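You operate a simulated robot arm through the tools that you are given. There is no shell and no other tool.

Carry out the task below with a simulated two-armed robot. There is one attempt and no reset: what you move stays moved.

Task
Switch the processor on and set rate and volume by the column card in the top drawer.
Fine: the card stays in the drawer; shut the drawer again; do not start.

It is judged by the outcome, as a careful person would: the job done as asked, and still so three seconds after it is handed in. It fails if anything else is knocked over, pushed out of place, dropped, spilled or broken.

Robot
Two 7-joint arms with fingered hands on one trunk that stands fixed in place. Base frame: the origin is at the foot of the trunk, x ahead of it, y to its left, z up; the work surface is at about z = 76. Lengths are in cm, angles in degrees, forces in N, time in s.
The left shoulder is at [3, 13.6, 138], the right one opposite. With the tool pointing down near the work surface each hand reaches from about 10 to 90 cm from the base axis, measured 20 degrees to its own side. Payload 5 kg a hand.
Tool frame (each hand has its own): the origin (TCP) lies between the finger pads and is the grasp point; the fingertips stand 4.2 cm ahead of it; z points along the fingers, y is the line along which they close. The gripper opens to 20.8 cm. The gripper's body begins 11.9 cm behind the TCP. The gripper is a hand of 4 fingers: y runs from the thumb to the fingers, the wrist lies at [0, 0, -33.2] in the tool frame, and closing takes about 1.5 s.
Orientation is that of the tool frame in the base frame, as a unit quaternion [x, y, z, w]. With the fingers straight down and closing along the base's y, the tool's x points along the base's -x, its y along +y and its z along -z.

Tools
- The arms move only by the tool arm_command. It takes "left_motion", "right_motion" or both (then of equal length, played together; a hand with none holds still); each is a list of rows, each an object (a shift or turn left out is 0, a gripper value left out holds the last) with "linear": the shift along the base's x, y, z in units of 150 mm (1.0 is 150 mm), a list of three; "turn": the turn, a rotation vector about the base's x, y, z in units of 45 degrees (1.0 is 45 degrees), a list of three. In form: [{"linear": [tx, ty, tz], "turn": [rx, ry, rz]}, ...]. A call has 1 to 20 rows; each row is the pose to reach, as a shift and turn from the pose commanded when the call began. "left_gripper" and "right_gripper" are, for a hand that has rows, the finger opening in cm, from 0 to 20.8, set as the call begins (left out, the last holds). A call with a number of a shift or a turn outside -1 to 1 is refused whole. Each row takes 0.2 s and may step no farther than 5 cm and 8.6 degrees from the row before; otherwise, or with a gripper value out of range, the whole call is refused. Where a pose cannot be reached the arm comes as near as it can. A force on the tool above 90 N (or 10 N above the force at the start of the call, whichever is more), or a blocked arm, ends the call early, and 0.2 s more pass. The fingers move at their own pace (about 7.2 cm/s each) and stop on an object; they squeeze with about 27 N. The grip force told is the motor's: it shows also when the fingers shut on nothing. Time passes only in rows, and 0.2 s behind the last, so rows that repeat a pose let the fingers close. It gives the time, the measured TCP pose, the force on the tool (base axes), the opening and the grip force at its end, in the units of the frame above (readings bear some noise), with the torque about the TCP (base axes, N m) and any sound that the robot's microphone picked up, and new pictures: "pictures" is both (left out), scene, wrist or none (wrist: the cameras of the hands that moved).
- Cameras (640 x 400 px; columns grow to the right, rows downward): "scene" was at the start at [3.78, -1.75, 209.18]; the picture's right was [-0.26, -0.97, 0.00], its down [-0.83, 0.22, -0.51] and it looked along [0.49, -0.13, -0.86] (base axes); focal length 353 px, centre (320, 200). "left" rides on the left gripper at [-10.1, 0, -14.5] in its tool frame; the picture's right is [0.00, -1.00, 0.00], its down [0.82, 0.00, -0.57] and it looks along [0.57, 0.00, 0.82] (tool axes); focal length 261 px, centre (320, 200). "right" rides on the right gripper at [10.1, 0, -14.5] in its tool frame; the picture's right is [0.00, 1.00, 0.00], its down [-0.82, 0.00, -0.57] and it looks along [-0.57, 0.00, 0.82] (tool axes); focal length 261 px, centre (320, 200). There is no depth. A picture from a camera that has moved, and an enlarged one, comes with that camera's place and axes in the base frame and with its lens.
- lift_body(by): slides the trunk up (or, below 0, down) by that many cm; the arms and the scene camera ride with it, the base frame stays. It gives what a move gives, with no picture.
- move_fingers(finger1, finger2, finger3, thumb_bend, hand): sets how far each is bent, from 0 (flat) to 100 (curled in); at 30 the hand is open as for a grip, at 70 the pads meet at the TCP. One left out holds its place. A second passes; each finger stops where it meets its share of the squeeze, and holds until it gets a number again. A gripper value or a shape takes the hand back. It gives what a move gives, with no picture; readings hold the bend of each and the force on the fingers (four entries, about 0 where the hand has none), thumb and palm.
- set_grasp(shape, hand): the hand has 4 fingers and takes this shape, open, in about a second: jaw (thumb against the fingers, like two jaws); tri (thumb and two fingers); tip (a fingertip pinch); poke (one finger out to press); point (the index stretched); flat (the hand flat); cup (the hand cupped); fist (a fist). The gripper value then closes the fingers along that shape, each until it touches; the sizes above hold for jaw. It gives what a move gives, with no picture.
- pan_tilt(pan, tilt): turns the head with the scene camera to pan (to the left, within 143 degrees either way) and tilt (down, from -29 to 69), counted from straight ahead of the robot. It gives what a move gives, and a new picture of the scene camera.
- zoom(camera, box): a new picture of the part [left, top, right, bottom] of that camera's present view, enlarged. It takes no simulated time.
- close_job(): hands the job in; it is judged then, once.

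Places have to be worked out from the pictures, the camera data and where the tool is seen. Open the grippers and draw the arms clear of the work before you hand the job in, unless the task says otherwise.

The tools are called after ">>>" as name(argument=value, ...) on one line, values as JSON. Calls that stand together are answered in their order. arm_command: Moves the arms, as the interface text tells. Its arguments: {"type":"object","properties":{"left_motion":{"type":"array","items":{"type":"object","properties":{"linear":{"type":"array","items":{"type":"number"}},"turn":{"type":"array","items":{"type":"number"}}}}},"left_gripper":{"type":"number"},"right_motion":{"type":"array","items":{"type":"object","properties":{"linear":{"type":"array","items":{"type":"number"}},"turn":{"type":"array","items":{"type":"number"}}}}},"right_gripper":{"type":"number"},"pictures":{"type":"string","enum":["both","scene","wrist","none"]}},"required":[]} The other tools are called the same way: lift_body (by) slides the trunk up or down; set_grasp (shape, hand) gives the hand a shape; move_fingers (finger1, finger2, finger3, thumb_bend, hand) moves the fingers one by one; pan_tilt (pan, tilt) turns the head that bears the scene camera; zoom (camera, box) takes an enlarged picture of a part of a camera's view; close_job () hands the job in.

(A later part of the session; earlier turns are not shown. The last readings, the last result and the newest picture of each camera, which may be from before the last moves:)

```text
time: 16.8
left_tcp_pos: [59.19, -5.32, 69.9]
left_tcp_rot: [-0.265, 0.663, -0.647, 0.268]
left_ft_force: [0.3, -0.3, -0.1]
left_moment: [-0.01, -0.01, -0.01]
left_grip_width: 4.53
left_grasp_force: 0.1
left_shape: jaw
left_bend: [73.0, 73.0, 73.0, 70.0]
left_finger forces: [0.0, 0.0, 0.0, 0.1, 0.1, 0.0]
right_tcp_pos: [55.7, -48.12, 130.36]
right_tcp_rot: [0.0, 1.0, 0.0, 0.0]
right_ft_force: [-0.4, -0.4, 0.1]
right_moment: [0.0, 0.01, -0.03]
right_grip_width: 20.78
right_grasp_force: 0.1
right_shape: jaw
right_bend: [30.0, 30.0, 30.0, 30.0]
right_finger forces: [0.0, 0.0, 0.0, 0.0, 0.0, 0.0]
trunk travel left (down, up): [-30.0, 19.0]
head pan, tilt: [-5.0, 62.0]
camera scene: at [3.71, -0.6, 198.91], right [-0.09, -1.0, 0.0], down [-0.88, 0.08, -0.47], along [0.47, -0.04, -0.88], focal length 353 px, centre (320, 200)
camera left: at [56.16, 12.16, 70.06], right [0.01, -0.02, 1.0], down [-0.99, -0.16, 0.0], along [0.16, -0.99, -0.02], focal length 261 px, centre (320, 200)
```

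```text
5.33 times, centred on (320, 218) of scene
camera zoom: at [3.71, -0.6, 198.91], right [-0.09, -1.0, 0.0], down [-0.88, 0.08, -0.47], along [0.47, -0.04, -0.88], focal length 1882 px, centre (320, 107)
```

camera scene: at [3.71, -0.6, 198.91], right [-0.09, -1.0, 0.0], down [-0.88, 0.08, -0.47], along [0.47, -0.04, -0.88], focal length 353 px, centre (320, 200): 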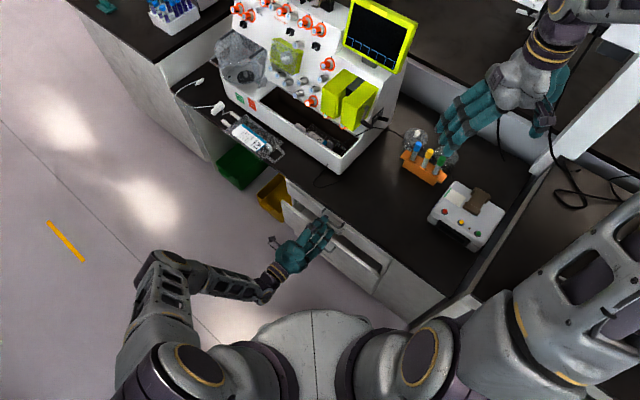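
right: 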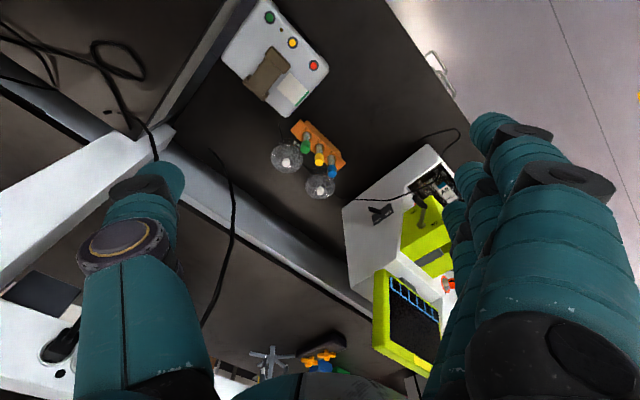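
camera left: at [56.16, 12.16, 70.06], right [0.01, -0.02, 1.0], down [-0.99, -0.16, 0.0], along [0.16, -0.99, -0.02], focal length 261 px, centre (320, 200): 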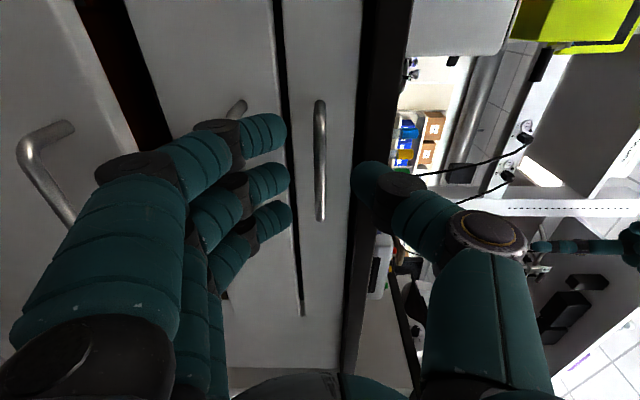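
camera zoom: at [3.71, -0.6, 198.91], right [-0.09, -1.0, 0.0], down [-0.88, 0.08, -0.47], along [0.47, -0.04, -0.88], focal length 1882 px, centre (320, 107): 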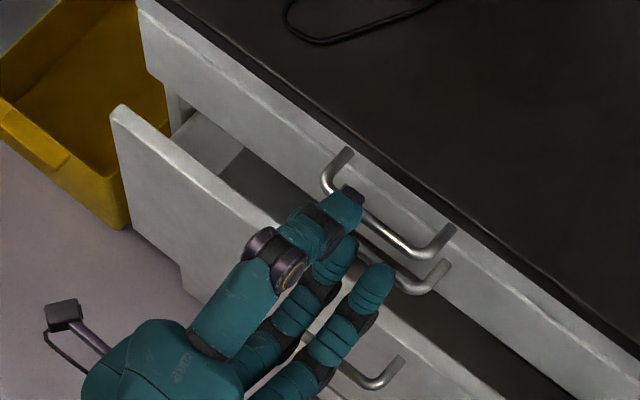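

The bar is centred between thumb and fingers and lies about 5.5 cm ahead of the TCP. I narrow to 3 cm (to keep the thumb off the bench edge) and advance 2.5 cm so the fingertips pass the bar.

>>> arm_command(left_motion=[{"linear": [0.0, 0.0, 0.0]}, {"linear": [0.0, 0.0, 0.0]}, {"linear": [0.04, -0.04, 0.0]}, {"linear": [0.08, -0.08, 0.0]}, {"linear": [0.118, -0.118, 0.0]}], left_gripper=3, pictures="both")

>>> zoom(camera="scene", box=[260, 180, 380, 255])

```text
time: 18.0
left_tcp_pos: [61.31, -6.66, 70.06]
left_tcp_rot: [-0.265, 0.662, -0.648, 0.269]
left_ft_force: [0.0, 0.6, -0.5]
left_moment: [0.0, 0.01, 0.0]
left_grip_width: 3.06
left_grasp_force: 0.0
left_shape: jaw
left_bend: [72.0, 72.0, 72.0, 70.0]
left_finger forces: [0.0, 0.0, 0.1, 0.1, 0.1, 0.1]
left hand out of reach, approached as far as the arm can: row 5
right_tcp_pos: [55.69, -48.18, 130.3]
right_tcp_rot: [0.001, 1.0, -0.001, 0.001]
right_ft_force: [0.5, 0.1, 0.0]
right_moment: [-0.03, 0.04, 0.0]
right_grip_width: 20.81
right_grasp_force: 0.0
right_shape: jaw
right_bend: [30.0, 30.0, 30.0, 30.0]
right_finger forces: [0.0, 0.0, 0.0, 0.0, 0.0, 0.1]
trunk travel left (down, up): [-30.0, 19.0]
head pan, tilt: [-5.0, 62.0]
camera scene: at [3.68, -0.52, 198.91], right [-0.09, -1.0, 0.0], down [-0.88, 0.08, -0.47], along [0.47, -0.04, -0.88], focal length 353 px, centre (320, 200)
camera left: at [58.32, 10.73, 70.33], right [0.01, -0.02, 1.0], down [-0.99, -0.16, 0.0], along [0.16, -0.99, -0.02], focal length 261 px, centre (320, 200)
```

scene: 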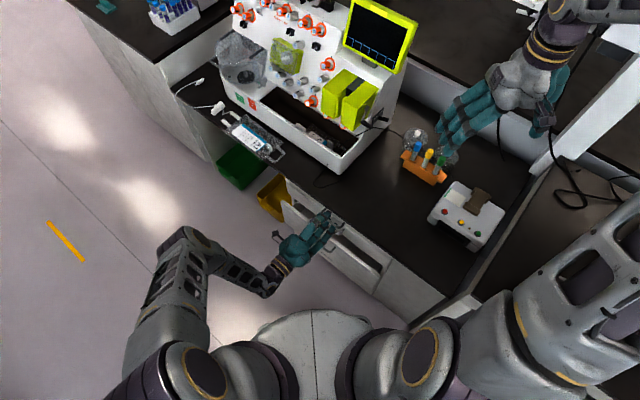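
left: 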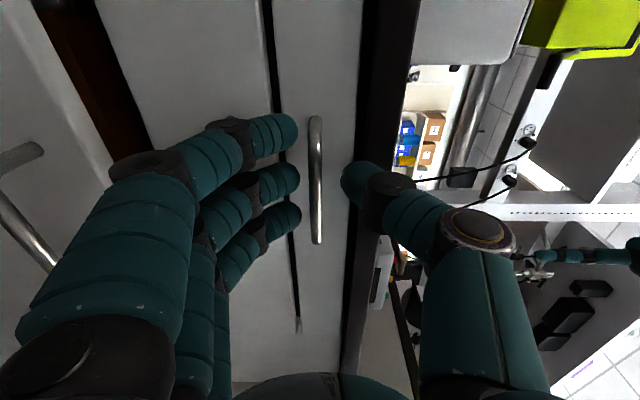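

```text
5.33 times, centred on (320, 218) of scene
camera zoom: at [3.68, -0.52, 198.91], right [-0.09, -1.0, 0.0], down [-0.88, 0.08, -0.47], along [0.47, -0.04, -0.88], focal length 1882 px, centre (320, 107)
```

zoom: 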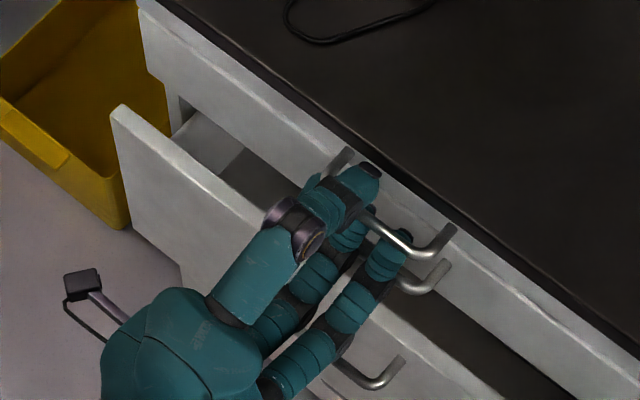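

The bar is now about 2.8 cm ahead of the TCP, between thumb and fingertips. I close the fingers on it.

>>> arm_command(left_motion=[{"linear": [0, 0, 0]}, {"linear": [0, 0, 0]}, {"linear": [0, 0, 0]}, {"linear": [0, 0, 0]}, {"linear": [0, 0, 0]}], left_gripper=0, pictures="wrist")

>>> zoom(camera="scene", box=[260, 180, 380, 255])

```text
time: 19.2
left_tcp_pos: [61.27, -6.78, 70.11]
left_tcp_rot: [-0.265, 0.662, -0.647, 0.268]
left_ft_force: [1.0, -0.4, -1.0]
left_moment: [0.1, 0.06, 0.06]
left_grip_width: 0.42
left_grasp_force: 27.0
left_shape: jaw
left_bend: [71.0, 71.0, 71.0, 70.0]
left_finger forces: [8.3, 7.6, 8.0, 0.0, 22.8, 0.1]
right_tcp_pos: [55.72, -48.26, 130.31]
right_tcp_rot: [0.0, 1.0, 0.0, 0.0]
right_ft_force: [0.3, 0.2, -0.5]
right_moment: [-0.01, -0.03, -0.03]
right_grip_width: 20.77
right_grasp_force: 0.0
right_shape: jaw
right_bend: [30.0, 30.0, 30.0, 30.0]
right_finger forces: [0.0, 0.0, 0.0, 0.0, 0.0, 0.0]
trunk travel left (down, up): [-30.0, 19.0]
head pan, tilt: [-5.0, 62.0]
camera left: at [58.32, 10.67, 70.32], right [0.01, -0.02, 1.0], down [-0.99, -0.16, 0.0], along [0.16, -0.99, -0.02], focal length 261 px, centre (320, 200)
```

left: 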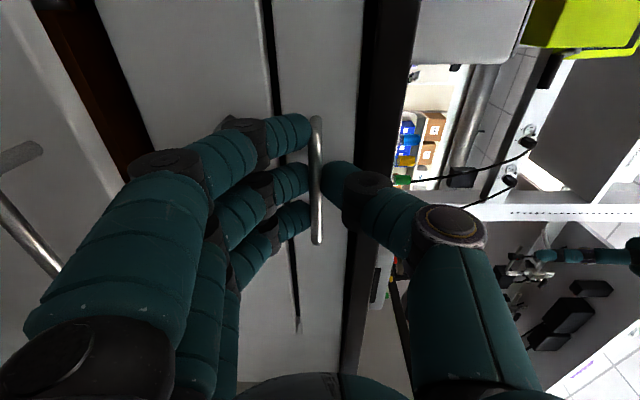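

```text
5.33 times, centred on (320, 218) of scene
camera zoom: at [3.73, -0.6, 198.91], right [-0.09, -1.0, 0.0], down [-0.88, 0.08, -0.47], along [0.47, -0.04, -0.88], focal length 1882 px, centre (320, 107)
```

zoom: 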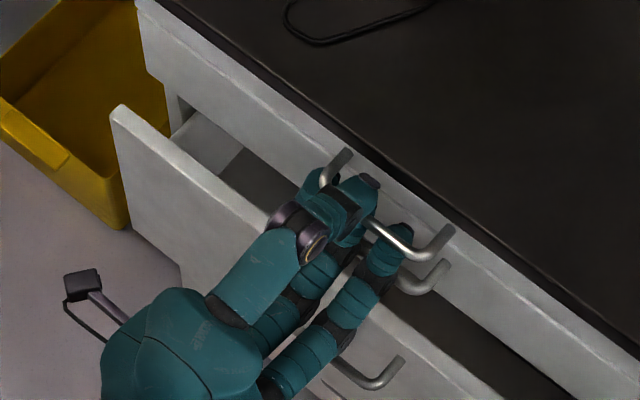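

The bar is gripped (fingers ~8 N each, thumb ~23 N). I pull the drawer out straight along (−0.707, +0.707) by about 17 cm in small steps.

>>> arm_command(left_motion=[{"linear": [-0.05, 0.05, 0]}, {"linear": [-0.12, 0.12, 0]}, {"linear": [-0.2, 0.2, 0]}, {"linear": [-0.28, 0.28, 0]}, {"linear": [-0.36, 0.36, 0]}, {"linear": [-0.44, 0.44, 0]}, {"linear": [-0.52, 0.52, 0]}, {"linear": [-0.6, 0.6, 0]}, {"linear": [-0.68, 0.68, 0]}, {"linear": [-0.75, 0.75, 0]}, {"linear": [-0.8, 0.8, 0]}], pictures="both")

```text
time: 21.6
left_tcp_pos: [49.35, 5.46, 70.07]
left_tcp_rot: [-0.264, 0.662, -0.648, 0.269]
left_ft_force: [0.6, 2.2, 0.8]
left_moment: [0.1, 0.04, 0.08]
left_grip_width: 0.42
left_grasp_force: 27.0
left_shape: jaw
left_bend: [71.0, 71.0, 71.0, 70.0]
left_finger forces: [8.9, 7.6, 7.9, 0.1, 24.7, 0.1]
right_tcp_pos: [55.72, -48.11, 130.33]
right_tcp_rot: [-0.001, 1.0, 0.0, 0.0]
right_ft_force: [-0.4, -0.5, 0.9]
right_moment: [0.01, -0.03, -0.01]
right_grip_width: 20.8
right_grasp_force: 0.0
right_shape: jaw
right_bend: [30.0, 30.0, 30.0, 30.0]
right_finger forces: [0.0, 0.0, 0.0, 0.0, 0.1, 0.0]
trunk travel left (down, up): [-30.0, 19.0]
head pan, tilt: [-5.0, 62.0]
camera scene: at [3.67, -0.56, 198.91], right [-0.09, -1.0, 0.0], down [-0.88, 0.08, -0.47], along [0.47, -0.04, -0.88], focal length 353 px, centre (320, 200)
camera left: at [46.21, 22.8, 70.31], right [0.01, -0.02, 1.0], down [-0.99, -0.16, 0.0], along [0.16, -0.99, -0.02], focal length 261 px, centre (320, 200)
```

scene: 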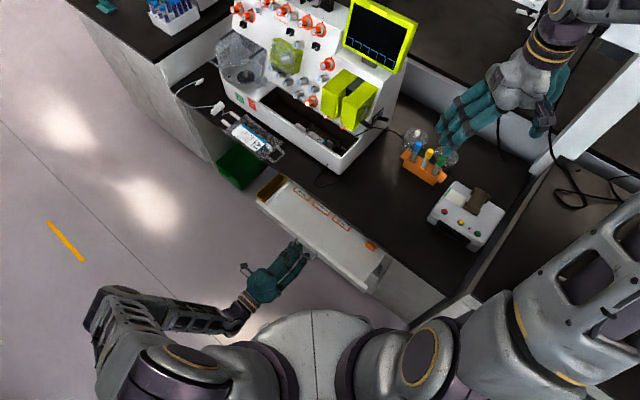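
left: 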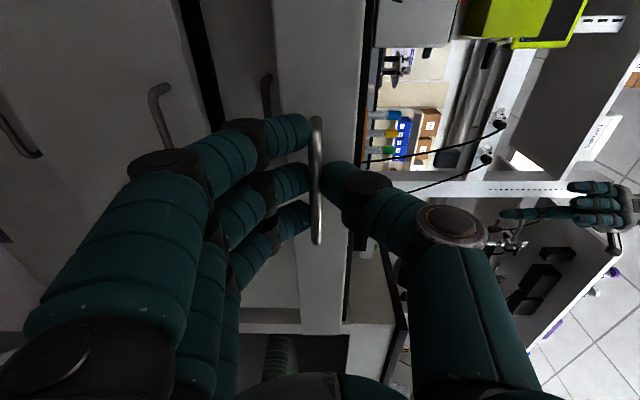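

The drawer opened; inside several cards lie side by side. I zoom in on the drawer to read them.

>>> zoom(camera="scene", box=[255, 170, 385, 280])

>>> zoom(camera="scene", box=[285, 180, 335, 215])

>>> zoom(camera="scene", box=[310, 200, 360, 235])

```text
3.64 times, centred on (320, 225) of scene
camera zoom: at [3.67, -0.56, 198.91], right [-0.09, -1.0, 0.0], down [-0.88, 0.08, -0.47], along [0.47, -0.04, -0.88], focal length 1284 px, centre (320, 109)
```

zoom: 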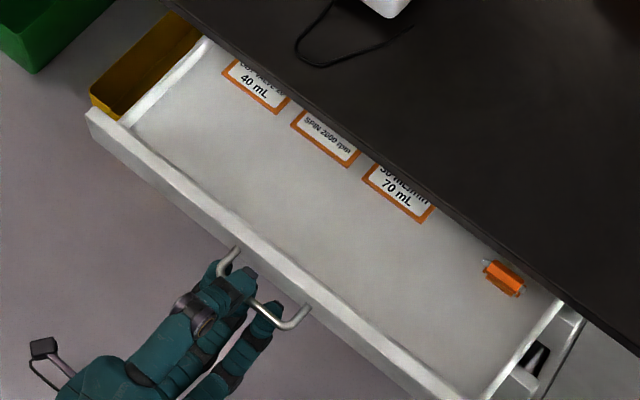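

```text
11.43 times, centred on (310, 198) of scene
camera zoom: at [3.67, -0.56, 198.91], right [-0.09, -1.0, 0.0], down [-0.88, 0.08, -0.47], along [0.47, -0.04, -0.88], focal length 4034 px, centre (434, 229)
```

zoom: 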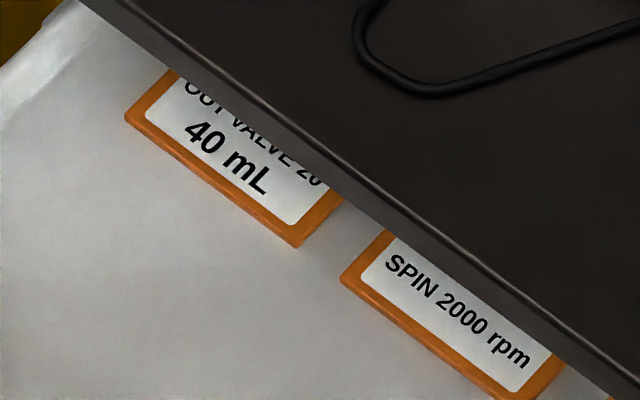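

```text
11.43 times, centred on (335, 218) of scene
camera zoom: at [3.67, -0.56, 198.91], right [-0.09, -1.0, 0.0], down [-0.88, 0.08, -0.47], along [0.47, -0.04, -0.88], focal length 4034 px, centre (149, 0)
```

zoom: 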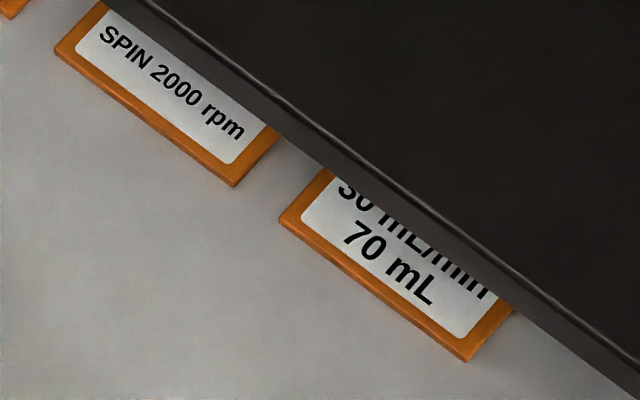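

Three cards lie at the back, partly hidden by the bench. I pull the drawer about 7 cm further.

>>> arm_command(left_motion=[{"linear": [-0.06, 0.06, 0]}, {"linear": [-0.13, 0.13, 0]}, {"linear": [-0.2, 0.2, 0]}, {"linear": [-0.27, 0.27, 0]}, {"linear": [-0.33, 0.33, 0]}], pictures="scene")

>>> zoom(camera="scene", box=[270, 180, 350, 230])

```text
time: 22.8
left_tcp_pos: [44.25, 10.34, 70.09]
left_tcp_rot: [-0.264, 0.662, -0.648, 0.268]
left_ft_force: [3.3, 3.4, -8.3]
left_moment: [0.23, 0.18, 0.21]
left_grip_width: 0.43
left_grasp_force: 27.0
left_shape: jaw
left_bend: [71.0, 71.0, 71.0, 70.0]
left_finger forces: [11.1, 9.0, 9.6, 0.0, 22.3, 0.0]
right_tcp_pos: [55.68, -48.14, 130.39]
right_tcp_rot: [-0.001, 1.0, 0.001, 0.0]
right_ft_force: [1.0, 0.9, 0.1]
right_moment: [-0.03, -0.01, 0.0]
right_grip_width: 20.8
right_grasp_force: 0.0
right_shape: jaw
right_bend: [30.0, 30.0, 30.0, 30.0]
right_finger forces: [0.0, 0.1, 0.0, 0.1, 0.1, 0.0]
trunk travel left (down, up): [-30.0, 19.0]
head pan, tilt: [-5.0, 62.0]
camera scene: at [3.71, -0.52, 198.9], right [-0.09, -1.0, 0.0], down [-0.88, 0.08, -0.47], along [0.47, -0.04, -0.88], focal length 353 px, centre (320, 200)
```

scene: 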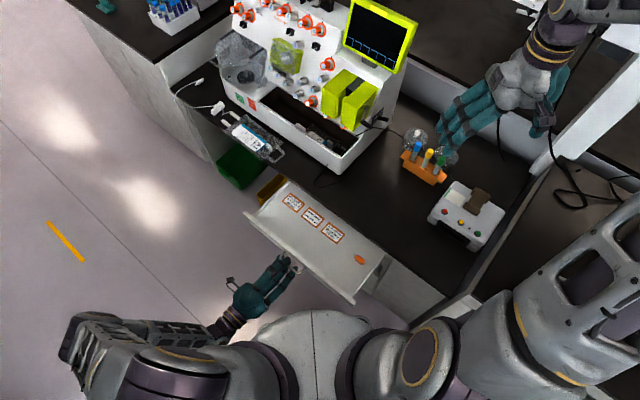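

```text
8.00 times, centred on (310, 205) of scene
camera zoom: at [3.71, -0.52, 198.9], right [-0.09, -1.0, 0.0], down [-0.88, 0.08, -0.47], along [0.47, -0.04, -0.88], focal length 2824 px, centre (400, 160)
```

zoom: 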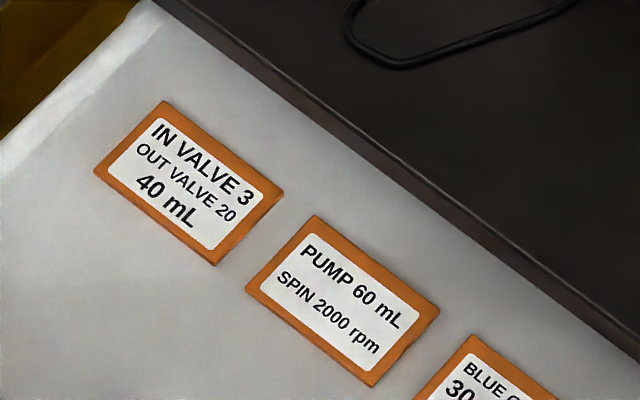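

The cards are now visible; I read each closely, especially the third one.

>>> zoom(camera="scene", box=[310, 212, 358, 248])

>>> zoom(camera="scene", box=[275, 185, 325, 220])

>>> zoom(camera="scene", box=[240, 170, 400, 310])

```text
11.11 times, centred on (334, 230) of scene
camera zoom: at [3.71, -0.52, 198.9], right [-0.09, -1.0, 0.0], down [-0.88, 0.08, -0.47], along [0.47, -0.04, -0.88], focal length 3922 px, centre (164, -133)
```

zoom: 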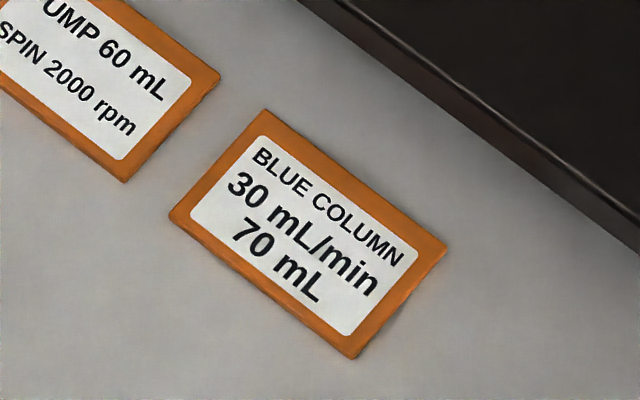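

```text
11.43 times, centred on (300, 202) of scene
camera zoom: at [3.71, -0.52, 198.9], right [-0.09, -1.0, 0.0], down [-0.88, 0.08, -0.47], along [0.47, -0.04, -0.88], focal length 4034 px, centre (549, 171)
```

zoom: 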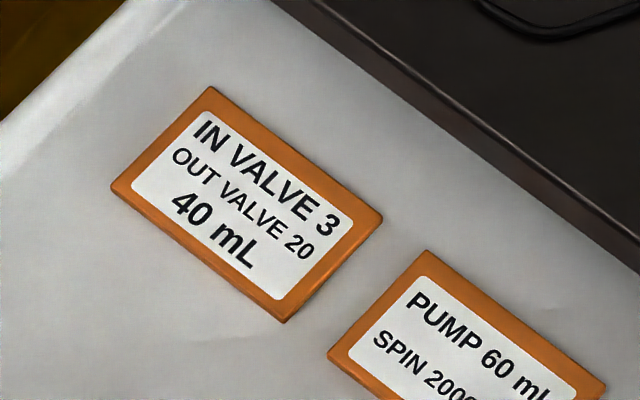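

```text
2.86 times, centred on (320, 240) of scene
camera zoom: at [3.71, -0.52, 198.9], right [-0.09, -1.0, 0.0], down [-0.88, 0.08, -0.47], along [0.47, -0.04, -0.88], focal length 1008 px, centre (320, 86)
```

zoom: 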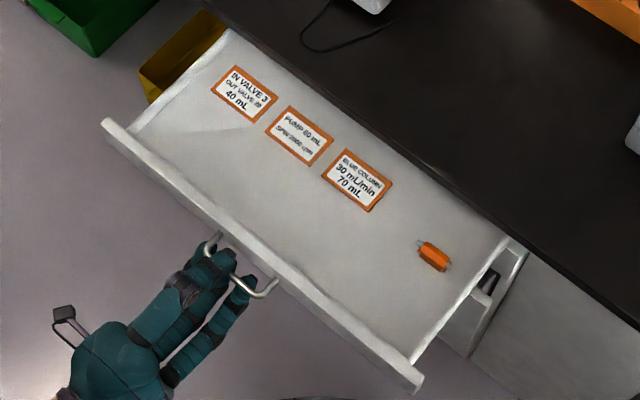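

The column card reads "BLUE COLUMN – 30 mL/min – 70 mL". With that noted, I push the drawer back, first by 12 cm per axis while still holding the bar.

>>> arm_command(left_motion=[{"linear": [0.06, -0.06, 0]}, {"linear": [0.14, -0.14, 0]}, {"linear": [0.22, -0.22, 0]}, {"linear": [0.3, -0.3, 0]}, {"linear": [0.38, -0.38, 0]}, {"linear": [0.46, -0.46, 0]}, {"linear": [0.54, -0.54, 0]}, {"linear": [0.62, -0.62, 0]}, {"linear": [0.7, -0.7, 0]}, {"linear": [0.8, -0.8, 0]}], pictures="scene")

```text
time: 25.0
left_tcp_pos: [56.29, -1.71, 69.92]
left_tcp_rot: [-0.265, 0.662, -0.648, 0.268]
left_ft_force: [-0.4, -1.9, 3.7]
left_moment: [-0.02, 0.0, 0.08]
left_grip_width: 0.42
left_grasp_force: 27.0
left_shape: jaw
left_bend: [71.0, 71.0, 71.0, 70.0]
left_finger forces: [8.6, 7.4, 7.7, 0.0, 27.4, 0.0]
right_tcp_pos: [55.95, -48.36, 130.25]
right_tcp_rot: [-0.001, 1.0, 0.001, 0.0]
right_ft_force: [0.8, 0.4, 0.2]
right_moment: [0.03, 0.09, -0.01]
right_grip_width: 20.78
right_grasp_force: 0.1
right_shape: jaw
right_bend: [30.0, 30.0, 30.0, 30.0]
right_finger forces: [0.0, 0.0, 0.0, 0.1, 0.1, 0.1]
trunk travel left (down, up): [-30.0, 19.0]
head pan, tilt: [-5.0, 62.0]
camera scene: at [3.84, -0.7, 198.91], right [-0.09, -1.0, 0.0], down [-0.88, 0.08, -0.47], along [0.47, -0.04, -0.88], focal length 353 px, centre (320, 200)
```

scene: 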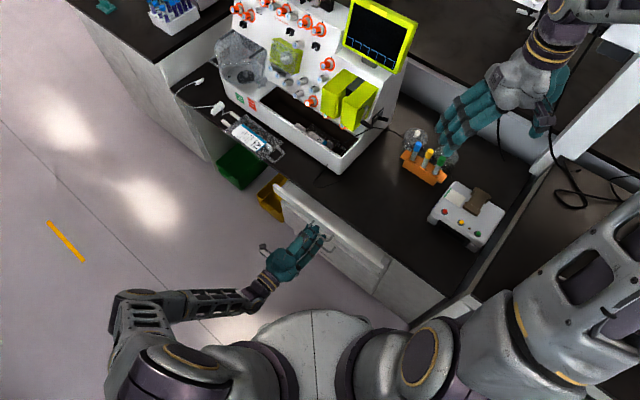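

About 7 cm remain to the closed position; I push on slowly the rest of the way plus a slight margin.

>>> arm_command(left_motion=[{"linear": [0.07, -0.07, 0]}, {"linear": [0.14, -0.14, 0]}, {"linear": [0.21, -0.21, 0]}, {"linear": [0.27, -0.27, 0]}, {"linear": [0.32, -0.32, 0]}, {"linear": [0.345, -0.345, 0]}, {"linear": [0.36, -0.36, 0]}], pictures="both")

>>> zoom(camera="scene", box=[260, 180, 380, 255])

```text
time: 26.6
left_tcp_pos: [61.59, -7.06, 70.1]
left_tcp_rot: [-0.265, 0.662, -0.648, 0.268]
left_ft_force: [-15.2, 17.3, 2.5]
left_moment: [0.02, 0.15, 0.31]
left_grip_width: 0.51
left_grasp_force: 27.1
left_shape: jaw
left_bend: [72.0, 71.0, 71.0, 71.0]
left_finger forces: [13.3, 6.3, 7.0, 0.0, 27.4, 0.0]
right_tcp_pos: [55.63, -48.04, 130.46]
right_tcp_rot: [0.001, 1.0, -0.001, 0.0]
right_ft_force: [0.1, 0.6, -1.0]
right_moment: [0.0, 0.01, 0.0]
right_grip_width: 20.79
right_grasp_force: 0.0
right_shape: jaw
right_bend: [30.0, 30.0, 30.0, 30.0]
right_finger forces: [0.0, 0.0, 0.0, 0.1, 0.0, 0.0]
trunk travel left (down, up): [-30.0, 19.0]
head pan, tilt: [-5.0, 62.0]
camera scene: at [3.55, -0.42, 198.91], right [-0.09, -1.0, 0.0], down [-0.88, 0.08, -0.47], along [0.47, -0.04, -0.88], focal length 353 px, centre (320, 200)
camera left: at [58.59, 10.41, 70.35], right [0.01, -0.02, 1.0], down [-0.99, -0.16, 0.0], along [0.16, -0.99, -0.02], focal length 261 px, centre (320, 200)
```

scene: 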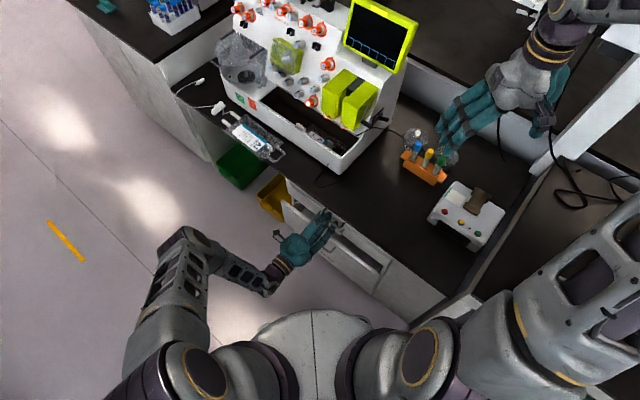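
left: 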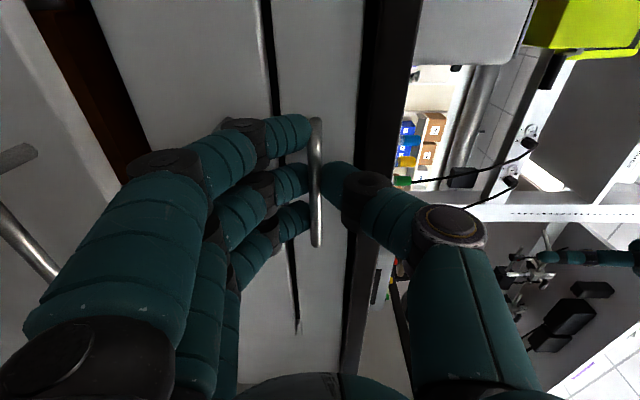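

```text
5.33 times, centred on (320, 218) of scene
camera zoom: at [3.55, -0.42, 198.91], right [-0.09, -1.0, 0.0], down [-0.88, 0.08, -0.47], along [0.47, -0.04, -0.88], focal length 1882 px, centre (320, 107)
```

zoom: 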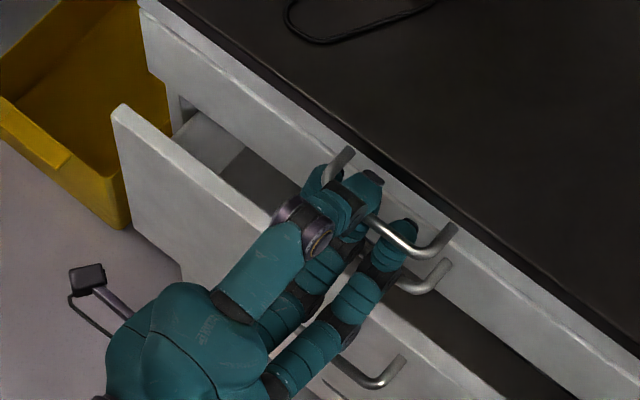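

The drawer is shut (about 23 N push-back, fronts flush). I ease the push off, open the fingers to 3 cm, then check before retreating.

>>> arm_command(left_motion=[{"linear": [-0.01, 0.01, 0]}, {"linear": [-0.015, 0.015, 0]}, {"linear": [-0.015, 0.015, 0]}, {"linear": [-0.015, 0.015, 0]}, {"linear": [-0.015, 0.015, 0]}], left_gripper=3.2, pictures="wrist")

```text
time: 27.8
left_tcp_pos: [61.62, -6.89, 70.09]
left_tcp_rot: [-0.265, 0.662, -0.648, 0.269]
left_ft_force: [-1.3, 0.4, 0.2]
left_moment: [-0.02, 0.01, 0.03]
left_grip_width: 3.1
left_grasp_force: 0.0
left_shape: jaw
left_bend: [72.0, 72.0, 72.0, 70.0]
left_finger forces: [0.1, 0.0, 0.1, 0.1, 1.3, 0.0]
right_tcp_pos: [55.7, -48.21, 130.35]
right_tcp_rot: [0.0, 1.0, 0.0, 0.0]
right_ft_force: [-0.8, -0.3, 0.1]
right_moment: [-0.01, 0.0, 0.01]
right_grip_width: 20.76
right_grasp_force: 0.1
right_shape: jaw
right_bend: [30.0, 30.0, 30.0, 30.0]
right_finger forces: [0.1, 0.0, 0.1, 0.0, 0.0, 0.0]
trunk travel left (down, up): [-30.0, 19.0]
head pan, tilt: [-5.0, 62.0]
camera left: at [58.52, 10.51, 70.39], right [0.01, -0.02, 1.0], down [-0.99, -0.16, 0.0], along [0.16, -0.99, -0.02], focal length 261 px, centre (320, 200)
```

left: 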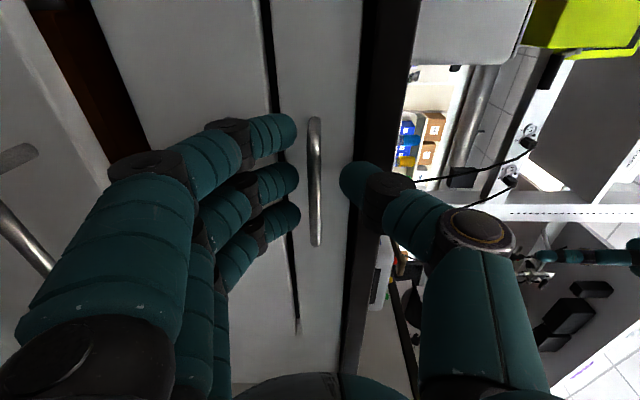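

The bar is free. I withdraw straight back about 17 cm.

>>> arm_command(left_motion=[{"linear": [-0.07, 0.07, 0]}, {"linear": [-0.2, 0.2, 0]}, {"linear": [-0.4, 0.4, 0]}, {"linear": [-0.6, 0.6, 0]}, {"linear": [-0.8, 0.8, 0]}], pictures="both")

>>> zoom(camera="scene", box=[250, 170, 390, 280])

>>> zoom(camera="scene", box=[320, 0, 460, 170])

```text
time: 29.0
left_tcp_pos: [49.25, 5.14, 70.33]
left_tcp_rot: [-0.264, 0.661, -0.649, 0.268]
left_ft_force: [-0.1, -0.2, 0.4]
left_moment: [0.02, 0.03, 0.05]
left_grip_width: 3.17
left_grasp_force: 0.0
left_shape: jaw
left_bend: [72.0, 72.0, 72.0, 70.0]
left_finger forces: [0.0, 0.0, 0.0, 0.0, 0.0, 0.0]
right_tcp_pos: [55.52, -48.18, 130.47]
right_tcp_rot: [0.001, 1.0, -0.001, 0.0]
right_ft_force: [-0.3, 0.3, 0.3]
right_moment: [-0.1, -0.13, -0.03]
right_grip_width: 20.77
right_grasp_force: 0.1
right_shape: jaw
right_bend: [30.0, 30.0, 30.0, 30.0]
right_finger forces: [0.0, 0.0, 0.0, 0.0, 0.1, 0.1]
trunk travel left (down, up): [-30.0, 19.0]
head pan, tilt: [-5.0, 62.0]
camera scene: at [3.56, -0.45, 198.92], right [-0.09, -1.0, 0.0], down [-0.88, 0.08, -0.47], along [0.47, -0.04, -0.88], focal length 353 px, centre (320, 200)
camera left: at [46.32, 22.55, 70.56], right [0.0, -0.02, 1.0], down [-0.99, -0.16, 0.0], along [0.16, -0.99, -0.02], focal length 261 px, centre (320, 200)
```

scene: 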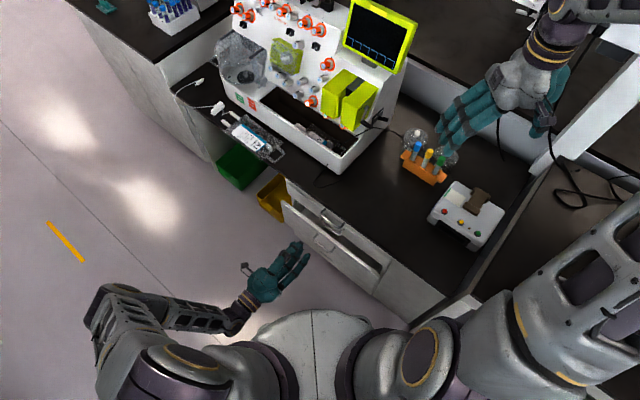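
left: 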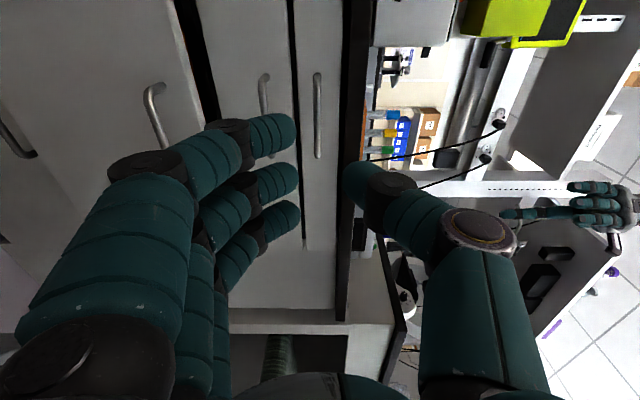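

```text
3.64 times, centred on (320, 225) of scene
camera zoom: at [3.56, -0.45, 198.92], right [-0.09, -1.0, 0.0], down [-0.88, 0.08, -0.47], along [0.47, -0.04, -0.88], focal length 1284 px, centre (320, 109)
```

zoom: 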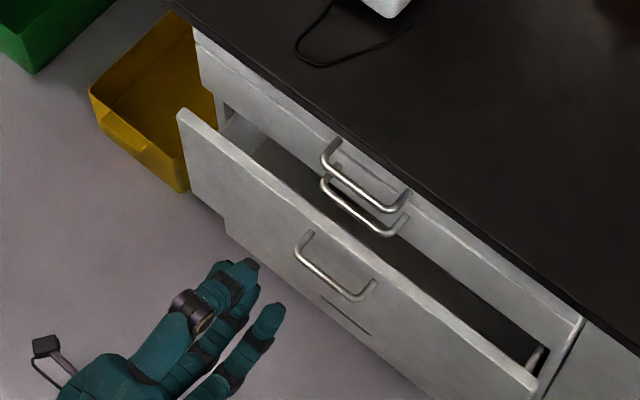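

```text
2.35 times, centred on (390, 85) of scene
camera zoom: at [3.56, -0.45, 198.92], right [-0.09, -1.0, 0.0], down [-0.88, 0.08, -0.47], along [0.47, -0.04, -0.88], focal length 830 px, centre (155, 471)
```

zoom: 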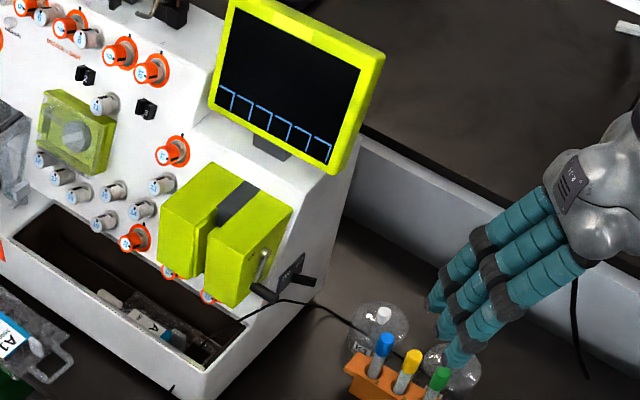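

The top drawer is closed as before and the left hand is clear. Next, the mains switch: I zoom in on it with both cameras to place it accurately.

>>> zoom(camera="scene", box=[350, 90, 414, 130])

>>> zoom(camera="right", box=[340, 100, 500, 300])

>>> zoom(camera="right", box=[0, 0, 640, 400])

```text
10.00 times, centred on (382, 110) of scene
camera zoom: at [3.56, -0.45, 198.92], right [-0.09, -1.0, 0.0], down [-0.88, 0.08, -0.47], along [0.47, -0.04, -0.88], focal length 3530 px, centre (-300, 1100)
```

zoom: 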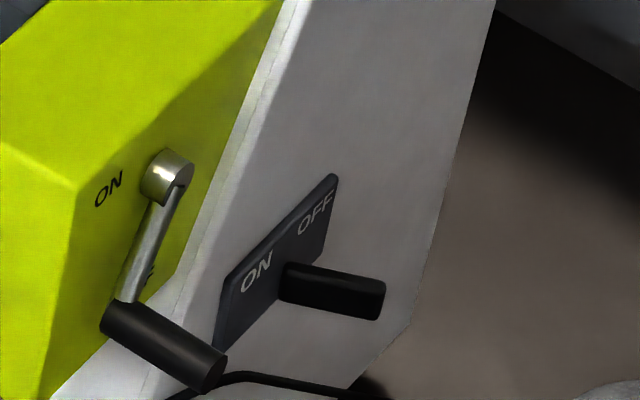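

```text
2.00 times, centred on (420, 200) of right
camera zoom: at [45.53, -48.29, 144.89], right [0.01, 1.0, 0.0], down [0.82, 0.0, 0.57], along [0.57, 0.0, -0.82], focal length 521 px, centre (120, 200)
```

zoom: 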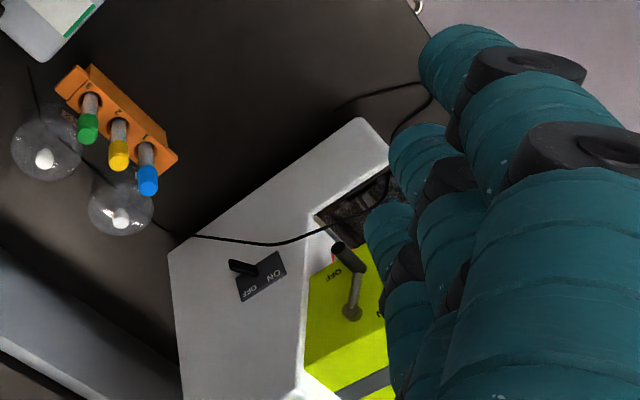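

```text
1.00 times, centred on (320, 200) of right (not enlarged: the box is as wide or as high as the picture)
camera zoom: at [45.53, -48.29, 144.89], right [0.01, 1.0, 0.0], down [0.82, 0.0, 0.57], along [0.57, 0.0, -0.82], focal length 261 px, centre (320, 200)
```

zoom: 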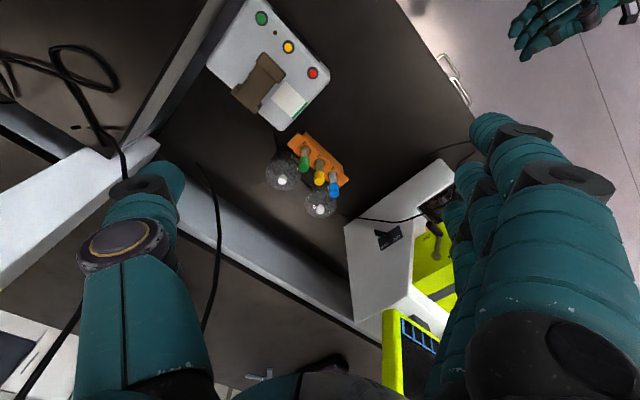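

The mains lever base is at about (91.5, −30.4, 95), its tip leaning to the back (OFF), so it must be pushed toward the front (−0.7, +0.7). I set the right hand to the poke shape and look at where the finger is.

>>> set_grasp(hand="right", shape="poke")

>>> zoom(camera="right", box=[0, 0, 640, 400])

>>> pan_tilt(pan=-25, tilt=50)

```text
time: 29.9
left_tcp_pos: [49.42, 5.12, 70.23]
left_tcp_rot: [-0.265, 0.662, -0.648, 0.269]
left_ft_force: [-0.1, -0.2, -0.4]
left_moment: [-0.03, -0.02, -0.01]
left_grip_width: 3.16
left_grasp_force: 0.0
left_shape: jaw
left_bend: [72.0, 72.0, 72.0, 70.0]
left_finger forces: [0.0, 0.0, 0.1, 0.1, 0.0, 0.0]
right_tcp_pos: [55.59, -48.09, 130.23]
right_tcp_rot: [0.0, 1.0, 0.001, -0.001]
right_ft_force: [0.0, -0.4, -0.8]
right_moment: [-0.01, -0.05, -0.01]
right_grip_width: 0.0
right_grasp_force: 0.0
right_shape: poke
right_bend: [100.0, 100.0, 100.0, 45.0]
right_finger forces: [0.0, 0.0, 0.0, 0.0, 0.0, 0.0]
trunk travel left (down, up): [-30.0, 19.0]
head pan, tilt: [-5.0, 62.0]
```

```text
1.00 times, centred on (320, 200) of right (not enlarged: the box is as wide or as high as the picture)
camera zoom: at [45.65, -48.33, 144.81], right [0.01, 1.0, 0.0], down [0.82, 0.0, 0.57], along [0.57, 0.0, -0.82], focal length 261 px, centre (320, 200)
```

zoom: 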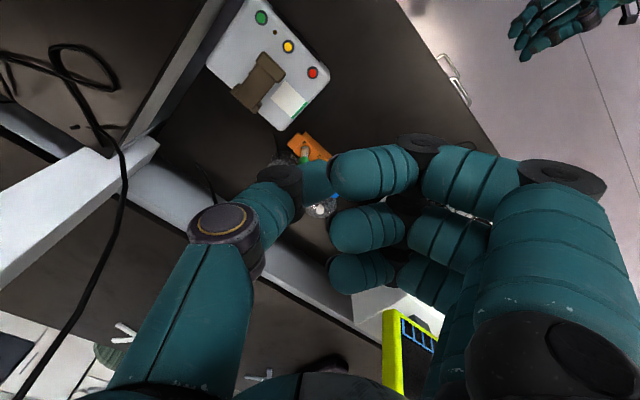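

```text
time: 30.8
left_tcp_pos: [49.59, 5.11, 70.27]
left_tcp_rot: [-0.265, 0.662, -0.647, 0.269]
left_ft_force: [-0.1, -0.5, -0.3]
left_moment: [-0.02, 0.04, -0.01]
left_grip_width: 3.16
left_grasp_force: 0.1
left_shape: jaw
left_bend: [72.0, 72.0, 72.0, 70.0]
left_finger forces: [0.0, 0.0, 0.0, 0.1, 0.0, 0.0]
right_tcp_pos: [55.71, -48.07, 130.43]
right_tcp_rot: [0.0, 1.0, 0.0, 0.0]
right_ft_force: [0.0, -0.5, 0.4]
right_moment: [-0.01, 0.01, 0.01]
right_grip_width: 0.0
right_grasp_force: 0.1
right_shape: poke
right_bend: [100.0, 100.0, 100.0, 45.0]
right_finger forces: [0.1, 0.0, 0.0, 0.1, 0.0, 0.1]
trunk travel left (down, up): [-30.0, 19.0]
head pan, tilt: [-25.0, 50.0]
camera scene: at [4.26, -3.26, 200.39], right [-0.42, -0.91, 0.0], down [-0.69, 0.32, -0.64], along [0.58, -0.27, -0.77], focal length 353 px, centre (320, 200)
```

scene: 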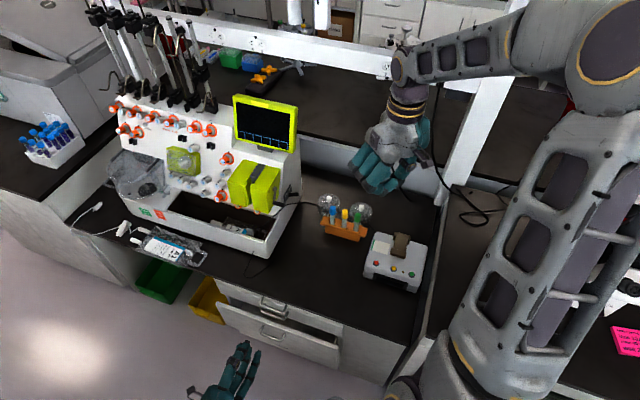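

In "poke" all the fingers curl and the thumb bends across; I try "point" instead, with the index stretched.

>>> set_grasp(hand="right", shape="point")

>>> zoom(camera="right", box=[0, 0, 640, 400])

>>> zoom(camera="scene", box=[330, 60, 460, 220])

>>> zoom(camera="scene", box=[210, 80, 330, 230])

```text
time: 31.6
left_tcp_pos: [49.49, 5.18, 70.24]
left_tcp_rot: [-0.265, 0.662, -0.648, 0.269]
left_ft_force: [0.1, -0.4, -0.1]
left_moment: [-0.03, 0.02, 0.0]
left_grip_width: 3.17
left_grasp_force: 0.0
left_shape: jaw
left_bend: [72.0, 72.0, 72.0, 70.0]
left_finger forces: [0.0, 0.0, 0.1, 0.0, 0.0, 0.0]
right_tcp_pos: [55.72, -48.24, 130.4]
right_tcp_rot: [0.0, 1.0, 0.0, 0.0]
right_ft_force: [-0.3, -0.6, -0.5]
right_moment: [-0.02, -0.02, 0.0]
right_grip_width: 20.18
right_grasp_force: 0.2
right_shape: point
right_bend: [70.0, 100.0, 100.0, 93.0]
right_finger forces: [0.1, 0.0, 0.0, 0.0, 0.0, 0.0]
trunk travel left (down, up): [-30.0, 19.0]
head pan, tilt: [-25.0, 50.0]
```

```text
1.00 times, centred on (320, 200) of right (not enlarged: the box is as wide or as high as the picture)
camera zoom: at [45.67, -48.36, 144.8], right [0.01, 1.0, 0.0], down [0.82, 0.0, 0.57], along [0.57, 0.0, -0.82], focal length 261 px, centre (320, 200)
```

zoom: 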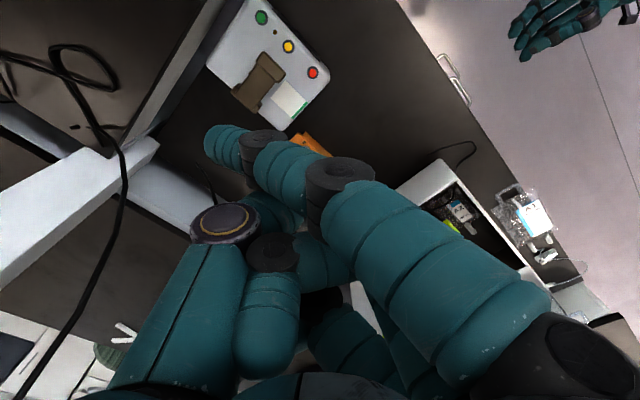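

```text
2.50 times, centred on (395, 140) of scene
camera zoom: at [4.26, -3.29, 200.39], right [-0.42, -0.91, 0.0], down [-0.69, 0.32, -0.64], along [0.58, -0.27, -0.77], focal length 882 px, centre (132, 350)
```

zoom: 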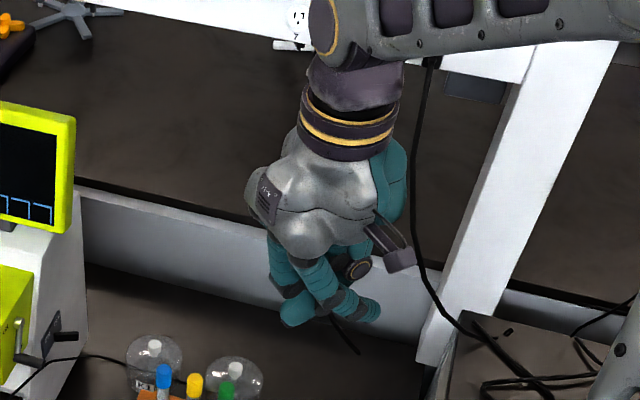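

```text
2.67 times, centred on (270, 155) of scene
camera zoom: at [4.26, -3.29, 200.39], right [-0.42, -0.91, 0.0], down [-0.69, 0.32, -0.64], along [0.58, -0.27, -0.77], focal length 941 px, centre (453, 320)
```

zoom: 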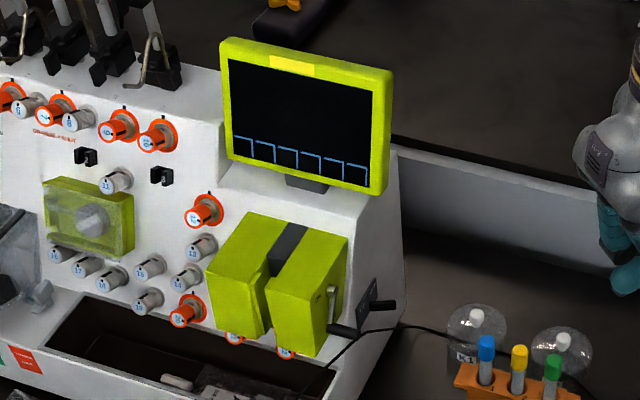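

The index crosses over toward the thumb side in this shape. I try single-finger control: index partly bent, the others and thumb curled, to get a clean poking finger.

>>> move_fingers(hand="right", finger1=35, finger2=100, finger3=100, thumb_bend=100)

>>> zoom(camera="right", box=[0, 0, 640, 400])

>>> zoom(camera="scene", box=[330, 60, 460, 220])

```text
time: 32.6
left_tcp_pos: [49.32, 5.27, 70.31]
left_tcp_rot: [-0.264, 0.662, -0.648, 0.268]
left_ft_force: [0.8, 0.1, 0.2]
left_moment: [0.0, 0.02, -0.03]
left_grip_width: 3.19
left_grasp_force: 0.0
left_shape: jaw
left_bend: [72.0, 72.0, 72.0, 70.0]
left_finger forces: [0.1, 0.1, 0.0, 0.0, 0.0, 0.0]
right_tcp_pos: [55.64, -48.27, 130.4]
right_tcp_rot: [0.0, 1.0, 0.001, 0.0]
right_ft_force: [0.0, 0.1, 1.0]
right_moment: [0.02, 0.0, 0.0]
right_grip_width: 7.7
right_grasp_force: 0.1
right_shape: fingers
right_bend: [35.0, 100.0, 100.0, 94.0]
right_finger forces: [0.0, 0.1, 0.1, 0.0, 0.1, 0.1]
trunk travel left (down, up): [-30.0, 19.0]
head pan, tilt: [-25.0, 50.0]
```

```text
1.00 times, centred on (320, 200) of right (not enlarged: the box is as wide or as high as the picture)
camera zoom: at [45.67, -48.35, 144.8], right [0.01, 1.0, 0.0], down [0.82, 0.0, 0.57], along [0.57, 0.0, -0.82], focal length 261 px, centre (320, 200)
```

zoom: 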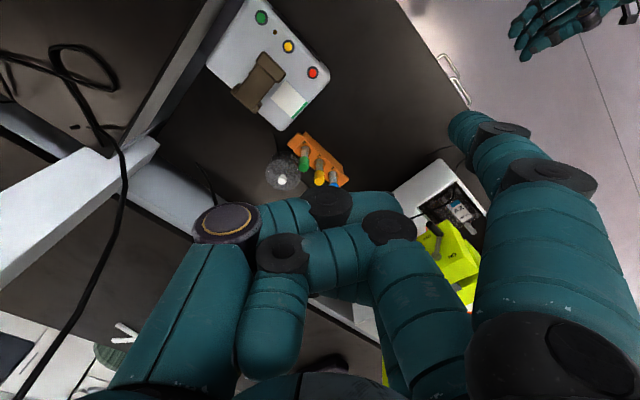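

```text
2.50 times, centred on (395, 140) of scene
camera zoom: at [4.26, -3.28, 200.39], right [-0.42, -0.91, 0.0], down [-0.69, 0.32, -0.64], along [0.58, -0.27, -0.77], focal length 882 px, centre (132, 350)
```

zoom: 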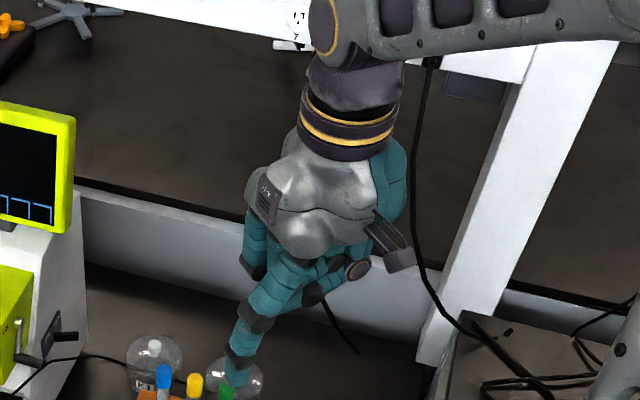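

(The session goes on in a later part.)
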